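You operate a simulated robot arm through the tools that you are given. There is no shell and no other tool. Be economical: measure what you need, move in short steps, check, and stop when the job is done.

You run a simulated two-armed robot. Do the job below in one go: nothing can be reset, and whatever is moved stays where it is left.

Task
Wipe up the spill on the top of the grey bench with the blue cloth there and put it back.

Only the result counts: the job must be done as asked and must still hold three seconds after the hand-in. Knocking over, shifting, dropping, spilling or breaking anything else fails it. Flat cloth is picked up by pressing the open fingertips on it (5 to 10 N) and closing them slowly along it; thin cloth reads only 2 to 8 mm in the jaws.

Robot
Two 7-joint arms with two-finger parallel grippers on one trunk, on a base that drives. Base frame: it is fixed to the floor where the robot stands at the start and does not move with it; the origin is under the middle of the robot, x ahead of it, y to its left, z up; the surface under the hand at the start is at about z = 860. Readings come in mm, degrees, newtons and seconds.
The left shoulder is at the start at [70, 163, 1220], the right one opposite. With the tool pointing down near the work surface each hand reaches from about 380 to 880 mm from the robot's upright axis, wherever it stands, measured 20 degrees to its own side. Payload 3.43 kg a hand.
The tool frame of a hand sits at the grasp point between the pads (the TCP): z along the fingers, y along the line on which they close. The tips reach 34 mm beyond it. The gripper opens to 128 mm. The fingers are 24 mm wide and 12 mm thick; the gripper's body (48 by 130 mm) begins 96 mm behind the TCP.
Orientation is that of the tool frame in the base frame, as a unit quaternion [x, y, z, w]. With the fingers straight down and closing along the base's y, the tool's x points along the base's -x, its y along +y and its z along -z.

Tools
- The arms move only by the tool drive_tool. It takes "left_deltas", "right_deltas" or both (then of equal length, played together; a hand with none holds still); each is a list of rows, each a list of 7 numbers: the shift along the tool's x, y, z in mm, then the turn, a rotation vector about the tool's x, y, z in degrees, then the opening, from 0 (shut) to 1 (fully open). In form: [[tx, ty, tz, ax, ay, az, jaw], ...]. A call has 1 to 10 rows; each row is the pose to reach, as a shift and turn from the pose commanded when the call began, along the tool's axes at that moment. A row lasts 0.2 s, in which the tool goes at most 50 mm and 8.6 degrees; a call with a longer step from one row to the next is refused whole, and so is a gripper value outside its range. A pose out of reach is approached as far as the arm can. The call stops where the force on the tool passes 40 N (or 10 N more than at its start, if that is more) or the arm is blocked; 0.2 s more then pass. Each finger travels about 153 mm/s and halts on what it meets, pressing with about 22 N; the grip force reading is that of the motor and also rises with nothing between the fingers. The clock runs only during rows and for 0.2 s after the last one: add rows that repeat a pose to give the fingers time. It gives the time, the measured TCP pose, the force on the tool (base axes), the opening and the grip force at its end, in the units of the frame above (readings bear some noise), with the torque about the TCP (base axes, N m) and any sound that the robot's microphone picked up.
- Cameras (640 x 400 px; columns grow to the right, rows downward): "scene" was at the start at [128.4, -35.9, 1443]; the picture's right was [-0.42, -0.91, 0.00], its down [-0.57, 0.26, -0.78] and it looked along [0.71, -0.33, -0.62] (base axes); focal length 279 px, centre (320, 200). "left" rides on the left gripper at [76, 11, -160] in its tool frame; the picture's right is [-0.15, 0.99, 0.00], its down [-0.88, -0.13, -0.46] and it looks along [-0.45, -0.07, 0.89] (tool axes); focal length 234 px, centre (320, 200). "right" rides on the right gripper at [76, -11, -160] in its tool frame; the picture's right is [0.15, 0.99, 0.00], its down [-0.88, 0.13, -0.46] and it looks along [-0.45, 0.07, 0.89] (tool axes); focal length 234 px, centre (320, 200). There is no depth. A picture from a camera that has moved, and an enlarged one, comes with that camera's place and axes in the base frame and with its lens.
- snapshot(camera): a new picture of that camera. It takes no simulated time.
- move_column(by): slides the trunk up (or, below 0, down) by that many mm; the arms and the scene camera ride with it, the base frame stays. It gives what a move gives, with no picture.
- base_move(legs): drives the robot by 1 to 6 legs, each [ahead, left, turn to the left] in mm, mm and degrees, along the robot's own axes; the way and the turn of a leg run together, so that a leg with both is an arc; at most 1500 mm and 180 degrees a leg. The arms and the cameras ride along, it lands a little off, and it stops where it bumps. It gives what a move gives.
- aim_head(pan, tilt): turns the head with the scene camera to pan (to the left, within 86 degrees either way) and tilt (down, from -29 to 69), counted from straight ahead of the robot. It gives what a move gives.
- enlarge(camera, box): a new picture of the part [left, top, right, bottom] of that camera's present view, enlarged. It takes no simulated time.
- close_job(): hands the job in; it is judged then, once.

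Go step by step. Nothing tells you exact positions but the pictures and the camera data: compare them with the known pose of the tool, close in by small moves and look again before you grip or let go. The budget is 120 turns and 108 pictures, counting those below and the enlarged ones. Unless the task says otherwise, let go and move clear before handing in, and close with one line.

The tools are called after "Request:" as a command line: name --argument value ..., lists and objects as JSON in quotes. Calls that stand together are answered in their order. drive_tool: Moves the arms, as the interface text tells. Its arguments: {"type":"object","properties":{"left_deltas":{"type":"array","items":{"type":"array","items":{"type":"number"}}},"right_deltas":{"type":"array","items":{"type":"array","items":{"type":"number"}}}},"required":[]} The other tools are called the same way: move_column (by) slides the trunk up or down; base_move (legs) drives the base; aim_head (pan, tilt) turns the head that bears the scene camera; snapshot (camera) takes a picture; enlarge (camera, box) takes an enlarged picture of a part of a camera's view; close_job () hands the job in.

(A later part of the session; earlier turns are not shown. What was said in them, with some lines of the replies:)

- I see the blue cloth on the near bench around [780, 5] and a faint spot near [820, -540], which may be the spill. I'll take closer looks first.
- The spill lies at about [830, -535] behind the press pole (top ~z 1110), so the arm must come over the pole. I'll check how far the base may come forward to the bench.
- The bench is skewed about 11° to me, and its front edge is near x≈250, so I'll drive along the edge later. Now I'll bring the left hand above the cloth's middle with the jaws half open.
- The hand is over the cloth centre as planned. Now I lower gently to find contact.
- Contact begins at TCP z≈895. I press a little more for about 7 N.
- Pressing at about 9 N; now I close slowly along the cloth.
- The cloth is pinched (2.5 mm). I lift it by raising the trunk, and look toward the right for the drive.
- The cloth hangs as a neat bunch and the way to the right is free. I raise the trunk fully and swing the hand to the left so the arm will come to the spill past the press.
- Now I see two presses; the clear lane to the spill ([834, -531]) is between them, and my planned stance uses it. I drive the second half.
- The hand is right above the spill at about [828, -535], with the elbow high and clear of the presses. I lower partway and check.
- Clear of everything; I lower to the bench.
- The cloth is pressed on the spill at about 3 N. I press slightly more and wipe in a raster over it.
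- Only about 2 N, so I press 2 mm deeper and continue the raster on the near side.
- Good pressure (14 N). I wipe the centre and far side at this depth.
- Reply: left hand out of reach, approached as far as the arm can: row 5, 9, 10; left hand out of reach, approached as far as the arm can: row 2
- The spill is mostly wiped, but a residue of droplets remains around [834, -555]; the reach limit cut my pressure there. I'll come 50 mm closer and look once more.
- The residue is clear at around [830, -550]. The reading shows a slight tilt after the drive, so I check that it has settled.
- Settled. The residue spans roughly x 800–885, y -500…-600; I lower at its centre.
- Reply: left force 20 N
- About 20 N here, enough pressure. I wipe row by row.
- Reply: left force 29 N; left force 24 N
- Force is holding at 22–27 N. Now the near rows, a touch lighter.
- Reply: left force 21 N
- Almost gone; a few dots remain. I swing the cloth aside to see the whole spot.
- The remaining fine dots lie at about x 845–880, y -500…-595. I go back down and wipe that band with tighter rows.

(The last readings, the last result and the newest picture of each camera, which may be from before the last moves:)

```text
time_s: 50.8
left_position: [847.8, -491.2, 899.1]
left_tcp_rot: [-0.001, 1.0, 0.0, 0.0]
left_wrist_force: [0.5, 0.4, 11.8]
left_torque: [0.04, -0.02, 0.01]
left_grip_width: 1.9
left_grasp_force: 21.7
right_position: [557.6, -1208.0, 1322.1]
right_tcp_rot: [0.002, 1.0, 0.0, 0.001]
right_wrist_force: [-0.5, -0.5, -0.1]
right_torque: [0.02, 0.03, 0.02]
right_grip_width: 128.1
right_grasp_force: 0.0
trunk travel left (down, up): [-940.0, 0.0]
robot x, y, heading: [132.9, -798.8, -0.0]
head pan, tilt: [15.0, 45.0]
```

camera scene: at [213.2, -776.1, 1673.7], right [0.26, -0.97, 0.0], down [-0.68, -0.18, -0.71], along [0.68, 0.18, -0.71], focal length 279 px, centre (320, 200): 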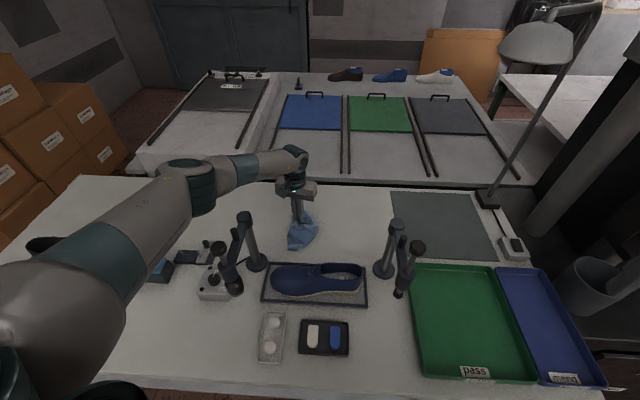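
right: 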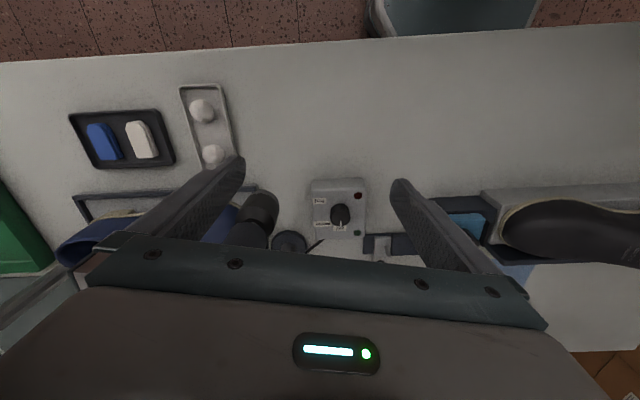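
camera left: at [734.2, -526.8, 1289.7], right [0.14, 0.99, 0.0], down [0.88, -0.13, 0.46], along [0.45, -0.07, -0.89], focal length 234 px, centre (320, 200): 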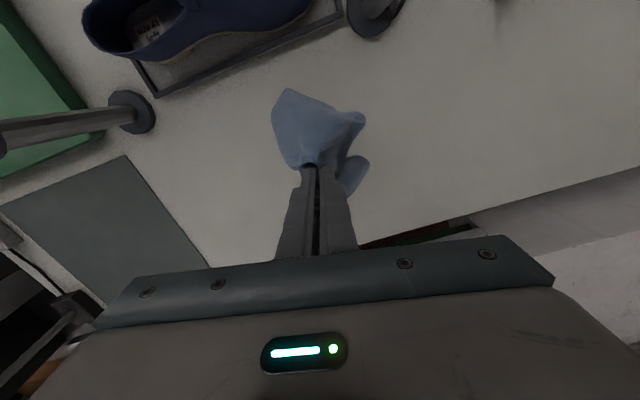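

Request:
drive_tool --left_deltas '[[0, -25, 1, 0, 0, 0, 0], [0, -50, 1, 0, 0, 0, 0], [0, -80, 1, 0, 0, 0, 0], [0, -110, 1, 0, 0, 0, 0], [-8, -110, 1, 0, 0, 0, 0], [-8, -85, 1, 0, 0, 0, 0], [-8, -60, 1, 0, 0, 0, 0], [-8, -35, 1, 0, 0, 0, 0], [-8, -5, 1, 0, 0, 0, 0], [-16, -5, 1, 0, 0, 0, 0]]'

Request:
drive_tool --left_deltas '[[0, -25, 0, 0, 0, 0, 0], [0, -50, 0, 0, 0, 0, 0], [0, -80, 0, 0, 0, 0, 0], [0, -105, 0, 0, 0, 0, 0], [-8, -105, 0, 0, 0, 0, 0], [-8, -80, 0, 0, 0, 0, 0], [-8, -55, 0, 0, 0, 0, 0], [-8, -30, 0, 0, 0, 0, 0], [-8, 0, 0, 0, 0, 0, 0], [-16, 0, 0, 0, 0, 0, 0]]'

Request:
drive_tool --left_deltas '[[0, -25, 0, 0, 0, 0, 0], [0, -50, 0, 0, 0, 0, 0], [0, -80, 0, 0, 0, 0, 0], [0, -105, 0, 0, 0, 0, 0], [20, -80, 0, 0, 0, 0, 0], [20, -55, 0, 0, 0, 0, 0], [20, -30, 0, 0, 0, 0, 0], [20, 0, 0, 0, 0, 0, 0], [20, 0, -30, 0, 0, 0, 0], [20, 20, -70, 0, 0, 0, 0]]'

Request:
drive_tool --left_deltas '[[0, 30, -40, 0, 0, 0, 0], [0, 60, -80, 0, 0, 0, 0], [0, 90, -120, 0, 0, 0, 0], [0, 110, -160, 0, 0, 0, 0], [0, 110, -160, 0, 0, 0, 0]]'

Request:
enlarge --camera "scene" --box '[265, 200, 345, 250]'

```text
time_s: 53.0
left_position: [860.3, -495.0, 897.9]
left_tcp_rot: [-0.002, 1.0, 0.002, 0.0]
left_wrist_force: [-6.2, -1.7, 19.4]
left_torque: [0.02, 0.12, 0.02]
left_grip_width: 2.0
left_grasp_force: 21.8
right_position: [555.9, -1208.5, 1323.3]
right_tcp_rot: [-0.001, 1.0, 0.001, 0.002]
right_wrist_force: [0.9, -0.1, -0.3]
right_torque: [0.0, 0.01, 0.02]
right_grip_width: 127.9
right_grasp_force: 0.2
trunk travel left (down, up): [-940.0, 0.0]
robot x, y, heading: [135.3, -794.5, 0.1]
head pan, tilt: [15.0, 45.0]
```

```text
time_s: 55.2
left_position: [876.3, -493.9, 898.5]
left_tcp_rot: [-0.002, 1.0, 0.002, 0.0]
left_wrist_force: [-5.4, -2.0, 19.1]
left_torque: [-0.01, 0.07, 0.04]
left_grip_width: 2.4
left_grasp_force: 21.6
right_position: [556.7, -1207.7, 1322.1]
right_tcp_rot: [-0.001, 1.0, 0.001, 0.002]
right_wrist_force: [0.4, 1.0, -0.3]
right_torque: [-0.03, 0.0, 0.0]
right_grip_width: 128.2
right_grasp_force: 0.0
trunk travel left (down, up): [-940.0, 0.0]
robot x, y, heading: [136.0, -796.9, 0.0]
head pan, tilt: [15.0, 45.0]
```

```text
time_s: 57.4
left_position: [857.6, -474.3, 966.2]
left_tcp_rot: [-0.001, 1.0, 0.001, 0.0]
left_wrist_force: [0.2, 0.9, 0.3]
left_torque: [0.02, -0.03, 0.0]
left_grip_width: 2.4
left_grasp_force: 22.3
right_position: [557.5, -1206.5, 1322.5]
right_tcp_rot: [0.0, 1.0, 0.0, 0.0]
right_wrist_force: [-0.5, -0.9, -0.6]
right_torque: [0.03, -0.05, -0.02]
right_grip_width: 128.0
right_grasp_force: 0.1
trunk travel left (down, up): [-940.0, 0.0]
robot x, y, heading: [136.9, -799.0, 0.0]
head pan, tilt: [15.0, 45.0]
```

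```text
time_s: 58.6
left_position: [861.2, -365.4, 1125.3]
left_tcp_rot: [-0.001, 1.0, -0.001, 0.0]
left_wrist_force: [-0.5, -0.8, 0.7]
left_torque: [-0.01, 0.01, 0.01]
left_grip_width: 2.3
left_grasp_force: 21.7
right_position: [558.8, -1206.4, 1322.9]
right_tcp_rot: [0.0, 1.0, 0.0, 0.0]
right_wrist_force: [0.3, 1.2, -0.4]
right_torque: [-0.01, 0.0, -0.01]
right_grip_width: 128.2
right_grasp_force: 0.1
trunk travel left (down, up): [-940.0, 0.0]
robot x, y, heading: [131.7, -794.5, 0.3]
head pan, tilt: [15.0, 45.0]
```

```text
8.00 times, centred on (305, 225) of scene
camera zoom: at [261.8, -775.6, 1673.7], right [0.26, -0.97, 0.0], down [-0.68, -0.18, -0.71], along [0.68, 0.18, -0.71], focal length 2232 px, centre (440, 0)
```

zoom: 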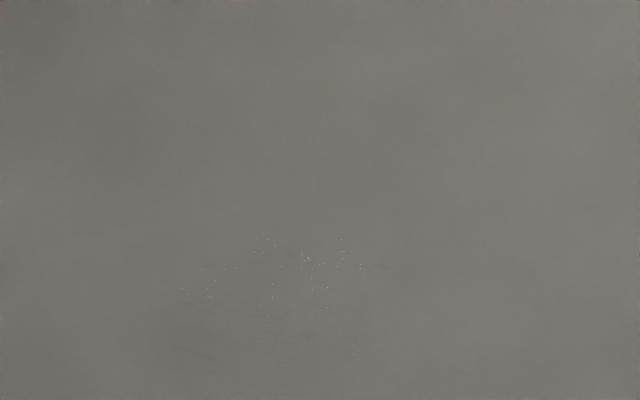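

Only faint speckles and streaks remain. I do a crosswise pass over the whole area.

Request:
drive_tool --left_deltas '[[10, -30, 30, 0, 0, 0, 0], [20, -60, 60, 0, 0, 0, 0], [35, -90, 90, 0, 0, 0, 0], [51, -115, 120, 0, 0, 0, 0], [51, -130, 160, 0, 0, 0, 0], [51, -130, 200, 0, 0, 0, 0], [51, -130, 222, 0, 0, 0, 0], [51, -130, 228, 0, 0, 0, 0], [51, -130, 228, 0, 0, 0, 0]]'

```text
time_s: 60.6
left_position: [809.3, -494.9, 898.6]
left_tcp_rot: [-0.001, 1.0, 0.0, -0.001]
left_wrist_force: [-0.7, 1.3, 6.6]
left_torque: [0.03, 0.0, -0.02]
left_grip_width: 2.4
left_grasp_force: 21.3
right_position: [558.5, -1208.3, 1322.5]
right_tcp_rot: [0.0, 1.0, 0.0, 0.001]
right_wrist_force: [0.2, 0.1, -0.4]
right_torque: [0.0, 0.0, 0.01]
right_grip_width: 127.9
right_grasp_force: 0.0
trunk travel left (down, up): [-940.0, 0.0]
robot x, y, heading: [128.7, -796.8, 0.1]
head pan, tilt: [15.0, 45.0]
```

Request:
drive_tool --left_deltas '[[0, 0, 1.5, 0, 0, 0, 0], [-25, 0, 1.5, 0, 0, 0, 0], [-50, 0, 1.5, 0, 0, 0, 0], [-75, 0, 1.5, 0, 0, 0, 0], [-75, -13, 1.5, 0, 0, 0, 0], [-50, -13, 1.5, 0, 0, 0, 0], [-25, -13, 1.5, 0, 0, 0, 0], [0, -13, 1.5, 0, 0, 0, 0], [0, -26, 1.5, 0, 0, 0, 0], [-25, -26, 1.5, 0, 0, 0, 0]]'

Request:
drive_tool --left_deltas '[[-25, 0, 0, 0, 0, 0, 0], [-50, 0, 0, 0, 0, 0, 0], [-50, -13, 0, 0, 0, 0, 0], [-25, -13, 0, 0, 0, 0, 0], [0, -13, 0, 0, 0, 0, 0], [25, -13, 0, 0, 0, 0, 0], [25, -26, 0, 0, 0, 0, 0], [0, -26, 0, 0, 0, 0, 0], [-25, -26, 0, 0, 0, 0, 0], [-50, -26, 0, 0, 0, 0, 0]]'

Request:
drive_tool --left_deltas '[[0, -13, 0, 0, 0, 0, 0], [25, -13, 0, 0, 0, 0, 0], [50, -13, 0, 0, 0, 0, 0], [75, -13, 0, 0, 0, 0, 0], [75, -26, 0, 0, 0, 0, 0], [50, -26, 0, 0, 0, 0, 0], [25, -26, 0, 0, 0, 0, 0], [0, -26, 0, 0, 0, 0, 0], [0, -39, 0, 0, 0, 0, 0], [25, -39, 0, 0, 0, 0, 0]]'

Request:
drive_tool --left_deltas '[[25, 0, 0, 0, 0, 0, 0], [50, 0, 0, 0, 0, 0, 0], [50, -13, 0, 0, 0, 0, 0], [25, -13, 0, 0, 0, 0, 0], [0, -13, 0, 0, 0, 0, 0], [-15, -13, 0, 0, 0, 0, 0], [0, -26, 0, 0, 0, 0, 0], [25, -26, 0, 0, 0, 0, 0], [50, -26, 0, 0, 0, 0, 0], [50, -26, 0, 0, 0, 0, 0]]'

Request:
drive_tool --left_deltas '[[0, 0, -35, 0, 0, 0, 0], [0, 0, -75, 0, 0, 0, 0], [-10, 20, -115, 0, 0, 0, 0], [-20, 50, -150, 0, 0, 0, 0], [-30, 85, -185, 0, 0, 0, 0], [-30, 125, -210, 0, 0, 0, 0], [-30, 170, -228, 0, 0, 0, 0], [-30, 215, -228, 0, 0, 0, 0], [-30, 235, -228, 0, 0, 0, 0]]'

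Request:
enlarge --camera "scene" --box '[265, 200, 345, 250]'

```text
time_s: 62.8
left_position: [832.8, -521.4, 897.1]
left_tcp_rot: [-0.001, 1.0, 0.001, 0.001]
left_wrist_force: [-3.2, 0.0, 11.4]
left_torque: [0.06, 0.11, 0.03]
left_grip_width: 2.3
left_grasp_force: 21.7
right_position: [559.4, -1208.9, 1322.5]
right_tcp_rot: [0.0, 1.0, 0.001, 0.001]
right_wrist_force: [0.5, -0.6, -0.8]
right_torque: [0.01, 0.05, 0.01]
right_grip_width: 127.8
right_grasp_force: 0.0
trunk travel left (down, up): [-940.0, 0.0]
robot x, y, heading: [132.8, -798.9, 0.2]
head pan, tilt: [15.0, 45.0]
```

```text
time_s: 65.0
left_position: [881.8, -547.9, 896.6]
left_tcp_rot: [-0.001, 1.0, 0.001, 0.0]
left_wrist_force: [-3.9, -0.2, 11.4]
left_torque: [0.04, 0.03, 0.04]
left_grip_width: 1.9
left_grasp_force: 21.7
right_position: [558.8, -1208.0, 1321.7]
right_tcp_rot: [0.0, 1.0, 0.001, 0.001]
right_wrist_force: [-0.7, -0.4, -0.2]
right_torque: [0.0, 0.0, -0.02]
right_grip_width: 128.0
right_grasp_force: 0.1
trunk travel left (down, up): [-940.0, 0.0]
robot x, y, heading: [130.6, -796.4, 0.1]
head pan, tilt: [15.0, 45.0]
```

```text
time_s: 67.2
left_position: [858.4, -586.6, 898.0]
left_tcp_rot: [0.001, 1.0, 0.0, 0.002]
left_wrist_force: [3.0, -0.6, 9.4]
left_torque: [0.01, -0.14, -0.03]
left_grip_width: 2.3
left_grasp_force: 21.6
right_position: [557.8, -1205.0, 1323.0]
right_tcp_rot: [0.0, 1.0, -0.001, 0.001]
right_wrist_force: [-0.8, 0.1, 0.3]
right_torque: [-0.01, -0.06, 0.01]
right_grip_width: 128.0
right_grasp_force: 0.0
trunk travel left (down, up): [-940.0, 0.0]
robot x, y, heading: [133.4, -794.7, 0.1]
head pan, tilt: [15.0, 45.0]
```

```text
time_s: 69.4
left_position: [808.0, -612.4, 897.5]
left_tcp_rot: [-0.002, 1.0, 0.001, 0.001]
left_wrist_force: [3.5, 0.8, 17.0]
left_torque: [0.14, -0.1, -0.02]
left_grip_width: 2.0
left_grasp_force: 21.9
right_position: [558.5, -1207.5, 1322.7]
right_tcp_rot: [0.0, 1.0, 0.0, 0.001]
right_wrist_force: [0.1, 0.3, 0.4]
right_torque: [0.0, 0.0, -0.06]
right_grip_width: 128.0
right_grasp_force: 0.1
trunk travel left (down, up): [-940.0, 0.0]
robot x, y, heading: [135.1, -796.9, 0.1]
head pan, tilt: [15.0, 45.0]
```

```text
refused: row 5 steps farther than a row can; nothing moved
```

```text
8.00 times, centred on (305, 225) of scene
camera zoom: at [260.3, -776.9, 1673.9], right [0.26, -0.97, 0.0], down [-0.68, -0.18, -0.71], along [0.68, 0.18, -0.71], focal length 2232 px, centre (440, 0)
```

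zoom: 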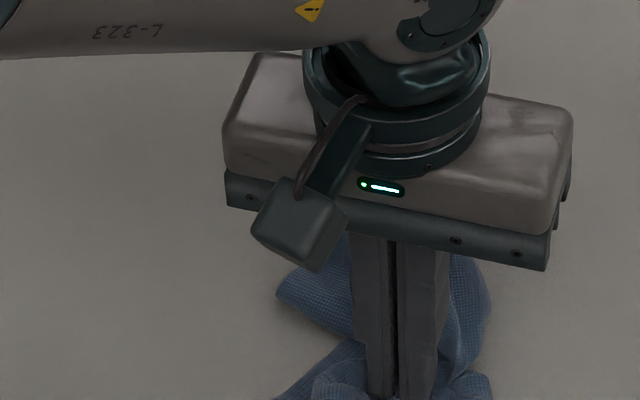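

The crosswise pass is done; I lift in shorter steps and look.

Request:
drive_tool --left_deltas '[[0, 0, -35, 0, 0, 0, 0], [0, 0, -75, 0, 0, 0, 0], [-10, 20, -110, 0, 0, 0, 0], [-20, 45, -140, 0, 0, 0, 0], [-30, 75, -170, 0, 0, 0, 0], [-35, 110, -200, 0, 0, 0, 0], [-40, 150, -220, 0, 0, 0, 0], [-40, 195, -228, 0, 0, 0, 0], [-40, 230, -228, 0, 0, 0, 0], [-40, 250, -228, 0, 0, 0, 0]]'

Request:
enlarge --camera "scene" --box '[265, 200, 345, 250]'

Request:
snapshot --camera "scene"

```text
time_s: 71.6
left_position: [847.7, -361.4, 1124.1]
left_tcp_rot: [-0.001, 1.0, 0.001, 0.0]
left_wrist_force: [0.0, 0.0, -0.7]
left_torque: [0.03, -0.03, 0.0]
left_grip_width: 2.5
left_grasp_force: 22.0
right_position: [558.7, -1206.9, 1321.8]
right_tcp_rot: [0.001, 1.0, 0.0, 0.001]
right_wrist_force: [-0.5, 0.4, 1.0]
right_torque: [0.02, 0.0, 0.0]
right_grip_width: 128.2
right_grasp_force: 0.0
trunk travel left (down, up): [-940.0, 0.0]
robot x, y, heading: [132.7, -795.2, -0.0]
head pan, tilt: [15.0, 45.0]
```

```text
8.00 times, centred on (305, 225) of scene
camera zoom: at [262.0, -775.3, 1673.7], right [0.26, -0.97, 0.0], down [-0.68, -0.18, -0.71], along [0.68, 0.18, -0.71], focal length 2232 px, centre (440, 0)
```

zoom: 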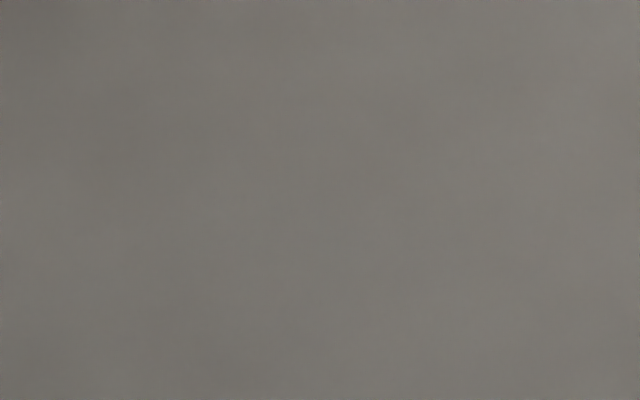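

```text
78 pictures are left
camera scene: at [262.0, -775.3, 1673.7], right [0.26, -0.97, 0.0], down [-0.68, -0.18, -0.71], along [0.68, 0.18, -0.71], focal length 279 px, centre (320, 200)
```

scene: 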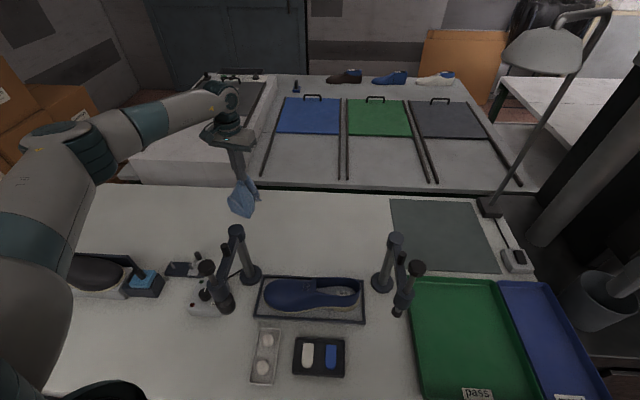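

The bench is clean. I drive back along the edge to a stance for the cloth's old place.

Request:
base_move --legs '[[-106, 546, 0]]'

Request:
drive_tool --left_deltas '[[0, 0, 0, 0, 0, 0, 0], [0, 0, 0, 0, 0, 0, 0]]'

Request:
aim_head --pan 15 --tilt 45

Request:
snapshot --camera "scene"

```text
time_s: 74.8
left_position: [742.4, 182.0, 1125.0]
left_tcp_rot: [-0.001, 1.0, 0.001, 0.0]
left_wrist_force: [-0.1, -0.1, 0.0]
left_torque: [-0.02, -0.01, 0.01]
left_grip_width: 2.3
left_grasp_force: 22.2
right_position: [452.2, -664.3, 1322.9]
right_tcp_rot: [0.0, 1.0, 0.0, 0.0]
right_wrist_force: [-0.1, -0.5, 0.8]
right_torque: [0.02, -0.02, 0.04]
right_grip_width: 128.1
right_grasp_force: 0.1
trunk travel left (down, up): [-940.0, 0.0]
robot x, y, heading: [29.3, -251.9, 0.0]
head pan, tilt: [15.0, 45.0]
```

```text
time_s: 75.4
left_position: [741.3, 181.6, 1125.1]
left_tcp_rot: [-0.001, 1.0, 0.0, 0.0]
left_wrist_force: [-0.5, -0.1, 0.0]
left_torque: [-0.02, 0.01, 0.01]
left_grip_width: 2.4
left_grasp_force: 22.0
right_position: [453.6, -663.1, 1321.9]
right_tcp_rot: [0.0, 1.0, 0.0, 0.001]
right_wrist_force: [0.4, 0.6, 0.6]
right_torque: [0.02, 0.0, 0.01]
right_grip_width: 128.1
right_grasp_force: 0.1
trunk travel left (down, up): [-940.0, 0.0]
robot x, y, heading: [25.9, -251.7, 0.3]
head pan, tilt: [15.0, 45.0]
```

```text
time_s: 76.0
left_position: [741.4, 181.9, 1124.7]
left_tcp_rot: [-0.001, 1.0, 0.0, 0.0]
left_wrist_force: [0.0, -0.1, 0.1]
left_torque: [0.01, 0.04, 0.01]
left_grip_width: 2.3
left_grasp_force: 21.6
right_position: [452.9, -662.8, 1322.4]
right_tcp_rot: [-0.001, 1.0, 0.001, -0.001]
right_wrist_force: [-0.6, -0.2, 0.2]
right_torque: [-0.02, 0.01, -0.01]
right_grip_width: 127.6
right_grasp_force: 0.0
trunk travel left (down, up): [-940.0, 0.0]
robot x, y, heading: [23.9, -252.0, 0.3]
head pan, tilt: [15.0, 45.0]
```

```text
77 pictures are left
camera scene: at [155.5, -231.4, 1673.7], right [0.26, -0.97, 0.0], down [-0.68, -0.18, -0.71], along [0.68, 0.18, -0.71], focal length 279 px, centre (320, 200)
```

scene: 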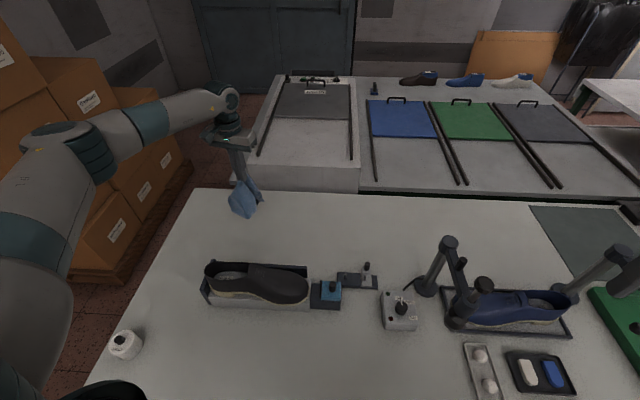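

Everything stands as before. I bring the hand back over the cloth's place and lower the trunk some.

Request:
drive_tool --left_deltas '[[-8, -40, 0, 0, 0, 0, 0], [-16, -80, 0, 0, 0, 0, 0], [-24, -120, 0, 0, 0, 0, 0], [-32, -155, 0, 0, 0, 0, 0], [-39, -178, 0, 0, 0, 0, 0], [-39, -178, 0, 0, 0, 0, 0]]'

Request:
move_column --by -100

Request:
drive_tool --left_deltas '[[0, 0, 30, 0, 0, 0, 0], [0, 0, 60, 0, 0, 0, 0], [0, 0, 85, 0, 0, 0, 0], [0, 0, 105, 0, 0, 0, 0], [0, 0, 119, 0, 0, 0, 0], [0, 0, 125, 0, 0, 0, 0], [0, 0, 125, 0, 0, 0, 0]]'

Request:
enlarge --camera "scene" --box '[220, 140, 420, 300]'

Request:
snapshot --camera "left"

```text
time_s: 77.4
left_position: [780.3, 5.1, 1124.5]
left_tcp_rot: [-0.002, 1.0, 0.0, -0.001]
left_wrist_force: [-0.4, 0.4, -0.4]
left_torque: [-0.04, -0.04, -0.01]
left_grip_width: 2.1
left_grasp_force: 21.6
right_position: [452.0, -660.8, 1322.5]
right_tcp_rot: [0.0, 1.0, 0.0, 0.001]
right_wrist_force: [0.9, 0.3, -0.3]
right_torque: [-0.06, 0.02, -0.03]
right_grip_width: 128.3
right_grasp_force: 0.0
trunk travel left (down, up): [-940.0, 0.0]
robot x, y, heading: [29.4, -253.4, 0.0]
head pan, tilt: [15.0, 45.0]
```

```text
time_s: 78.7
left_position: [781.2, 4.0, 1025.1]
left_tcp_rot: [-0.001, 1.0, 0.0, 0.0]
left_wrist_force: [0.3, 0.1, -0.4]
left_torque: [-0.01, 0.01, 0.02]
left_grip_width: 2.1
left_grasp_force: 21.7
right_position: [452.4, -662.8, 1222.9]
right_tcp_rot: [0.0, 1.0, 0.001, 0.0]
right_wrist_force: [-0.2, -0.4, 0.0]
right_torque: [0.0, 0.01, 0.01]
right_grip_width: 128.0
right_grasp_force: 0.1
trunk travel left (down, up): [-840.0, 100.0]
robot x, y, heading: [26.4, -253.3, 0.4]
head pan, tilt: [15.0, 45.0]
```

```text
time_s: 80.3
left_position: [779.6, 3.3, 899.9]
left_tcp_rot: [-0.001, 1.0, 0.0, 0.0]
left_wrist_force: [0.2, 0.2, 4.5]
left_torque: [0.0, -0.02, 0.02]
left_grip_width: 2.6
left_grasp_force: 21.5
right_position: [452.4, -661.9, 1223.1]
right_tcp_rot: [0.0, 1.0, 0.0, 0.0]
right_wrist_force: [0.2, -0.1, 0.0]
right_torque: [-0.06, -0.02, 0.01]
right_grip_width: 127.9
right_grasp_force: 0.0
trunk travel left (down, up): [-840.0, 100.0]
robot x, y, heading: [28.4, -254.9, 0.1]
head pan, tilt: [15.0, 45.0]
```

```text
2.50 times, centred on (320, 220) of scene
camera zoom: at [155.1, -231.1, 1573.7], right [0.26, -0.97, 0.0], down [-0.68, -0.18, -0.71], along [0.68, 0.18, -0.71], focal length 698 px, centre (320, 150)
```

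zoom: 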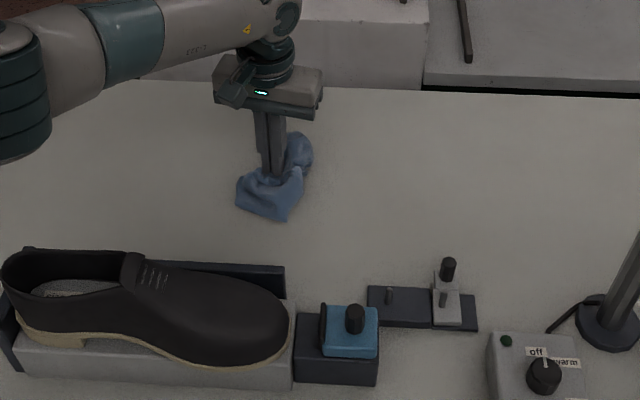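

```text
75 pictures are left
camera left: at [704.7, 14.2, 1059.0], right [0.14, 0.99, 0.0], down [0.88, -0.13, 0.46], along [0.45, -0.07, -0.89], focal length 234 px, centre (320, 200)
```

left: 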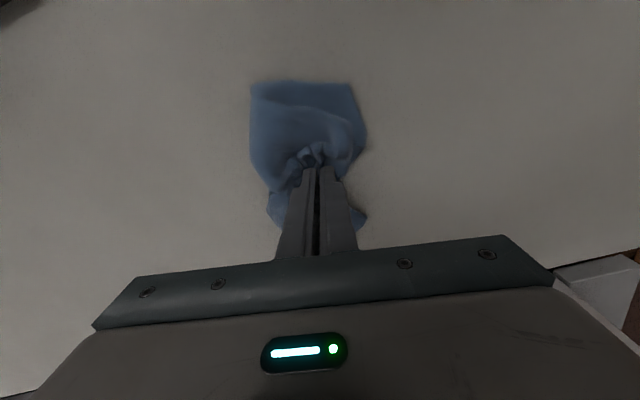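

The bunch lies at the old spot. I open slowly, which also spreads it a bit, then lift off.

Request:
drive_tool --left_deltas '[[0, 0, 0, 0, 0, 0, 0.1], [0, 0, 0, 0, 0, 0, 0.2], [0, 0, 0, 0, 0, 0, 0.35], [0, 0, 0, 0, 0, 0, 0.5], [0, 0, -15, 0, 0, 0, 0.5], [0, 0, -50, 0, 0, 0, 0.5], [0, 0, -95, 0, 0, 0, 0.5], [40, 0, -130, 0, 0, 0, 0.5], [80, 0, -150, 0, 0, 0, 0.5], [120, 0, -150, 0, 0, 0, 0.5]]'

Request:
snapshot --camera "left"

Request:
enlarge --camera "scene" --box '[220, 140, 420, 300]'

```text
refused: row 8 steps farther than a row can; nothing moved
```

```text
74 pictures are left
camera left: at [704.7, 14.2, 1059.0], right [0.14, 0.99, 0.0], down [0.88, -0.13, 0.46], along [0.45, -0.07, -0.89], focal length 234 px, centre (320, 200)
```

left: 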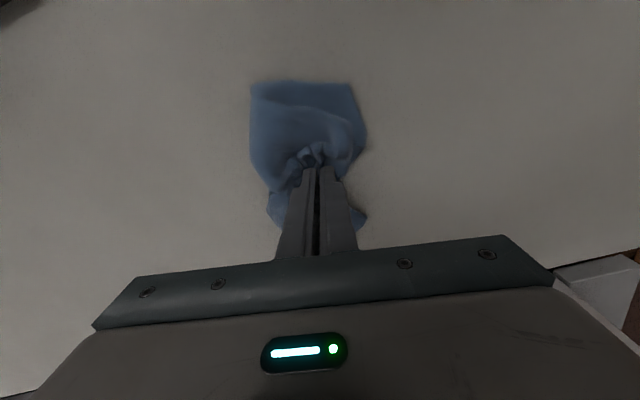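

```text
2.50 times, centred on (320, 220) of scene
camera zoom: at [155.1, -231.1, 1573.7], right [0.26, -0.97, 0.0], down [-0.68, -0.18, -0.71], along [0.68, 0.18, -0.71], focal length 698 px, centre (320, 150)
```

zoom: 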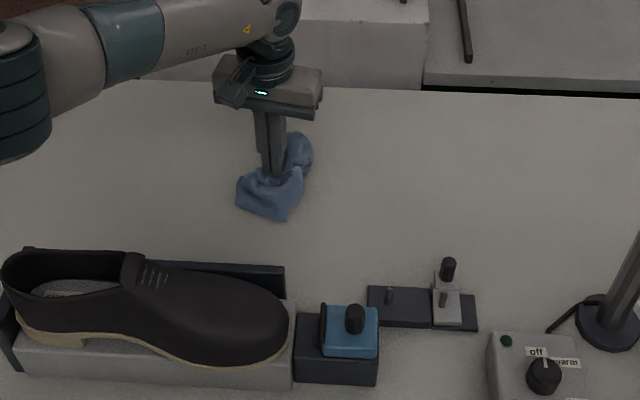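

A step was too long and nothing moved; I repeat with shorter steps.

Request:
drive_tool --left_deltas '[[0, 0, 0, 0, 0, 0, 0.1], [0, 0, 0, 0, 0, 0, 0.2], [0, 0, 0, 0, 0, 0, 0.35], [0, 0, 0, 0, 0, 0, 0.5], [0, 0, -10, 0, 0, 0, 0.5], [0, 0, -40, 0, 0, 0, 0.5], [0, 0, -80, 0, 0, 0, 0.5], [20, 0, -115, 0, 0, 0, 0.5], [50, 0, -145, 0, 0, 0, 0.5], [90, 0, -155, 0, 0, 0, 0.5]]'

Request:
snapshot --camera "left"

Request:
enlarge --camera "scene" --box '[220, 140, 420, 300]'

```text
time_s: 82.5
left_position: [690.1, 3.2, 1054.4]
left_tcp_rot: [-0.001, 1.0, 0.0, 0.0]
left_wrist_force: [0.3, 0.0, 0.3]
left_torque: [0.0, -0.02, 0.02]
left_grip_width: 64.1
left_grasp_force: 0.0
right_position: [452.1, -661.7, 1222.0]
right_tcp_rot: [0.0, 1.0, -0.001, 0.001]
right_wrist_force: [-0.5, 0.4, -0.1]
right_torque: [0.04, -0.02, -0.01]
right_grip_width: 128.0
right_grasp_force: 0.1
trunk travel left (down, up): [-840.0, 100.0]
robot x, y, heading: [24.5, -252.8, 0.2]
head pan, tilt: [15.0, 45.0]
```

```text
72 pictures are left
camera left: at [613.8, 14.4, 1214.1], right [0.14, 0.99, 0.0], down [0.88, -0.13, 0.46], along [0.45, -0.07, -0.89], focal length 234 px, centre (320, 200)
```

left: 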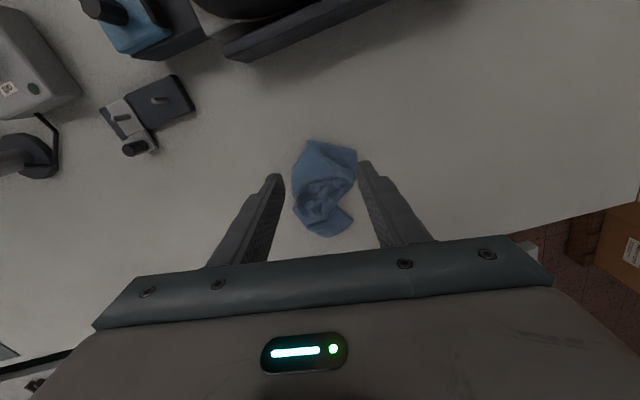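

```text
2.50 times, centred on (320, 220) of scene
camera zoom: at [153.8, -230.2, 1573.8], right [0.26, -0.97, 0.0], down [-0.68, -0.18, -0.71], along [0.68, 0.18, -0.71], focal length 698 px, centre (320, 150)
```

zoom: 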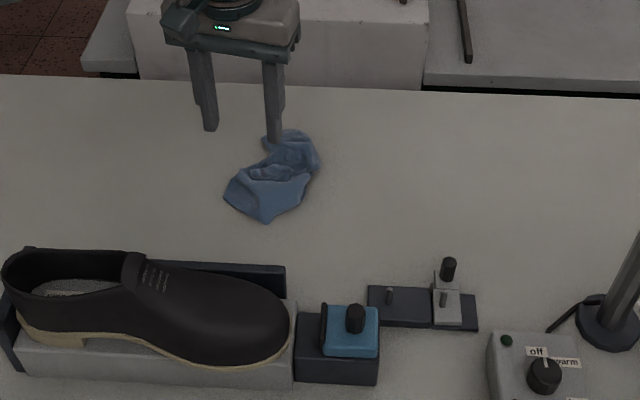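

The cloth lies free at its old place (centre about [775, 0]), the bench is clean and nothing else has moved. I raise the hand clear and hand in.

Request:
drive_tool --left_deltas '[[20, 20, -30, 0, 0, 0, 0.5], [40, 40, -60, 0, 0, 0, 0.5], [60, 60, -90, 0, 0, 0, 0.5]]'

Request:
snapshot --camera "scene"

```text
time_s: 83.3
left_position: [630.4, 65.0, 1145.1]
left_tcp_rot: [-0.001, 1.0, 0.001, -0.001]
left_wrist_force: [-0.8, 0.3, -0.8]
left_torque: [0.0, 0.0, 0.0]
left_grip_width: 63.7
left_grasp_force: 0.0
right_position: [452.7, -662.8, 1222.7]
right_tcp_rot: [0.001, 1.0, 0.0, 0.0]
right_wrist_force: [0.6, -0.4, 0.2]
right_torque: [0.0, -0.01, -0.01]
right_grip_width: 128.0
right_grasp_force: 0.1
trunk travel left (down, up): [-840.0, 100.0]
robot x, y, heading: [21.7, -252.3, 0.2]
head pan, tilt: [15.0, 45.0]
```

```text
70 pictures are left
camera scene: at [154.7, -230.7, 1573.7], right [0.26, -0.97, 0.0], down [-0.68, -0.18, -0.71], along [0.68, 0.18, -0.71], focal length 279 px, centre (320, 200)
```

scene: 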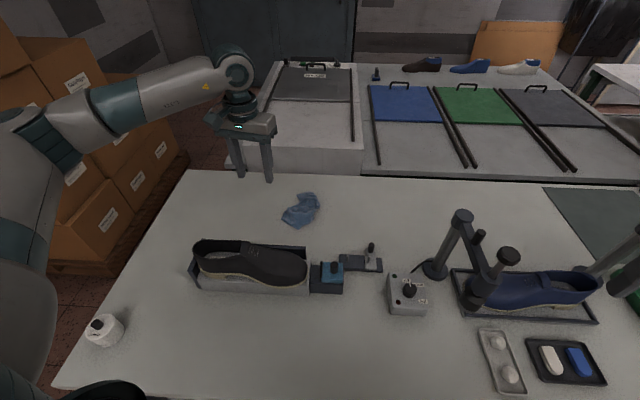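

The hand is clear, the spill is gone and the cloth is back at its place, so I hand in.

Request:
close_job

```text
The job is handed in.
```

I wiped up the spill and put the blue cloth back at its old spot on the bench. It's lying crumpled there rather than spread flat as it was at the start. Nothing else on the bench was moved.
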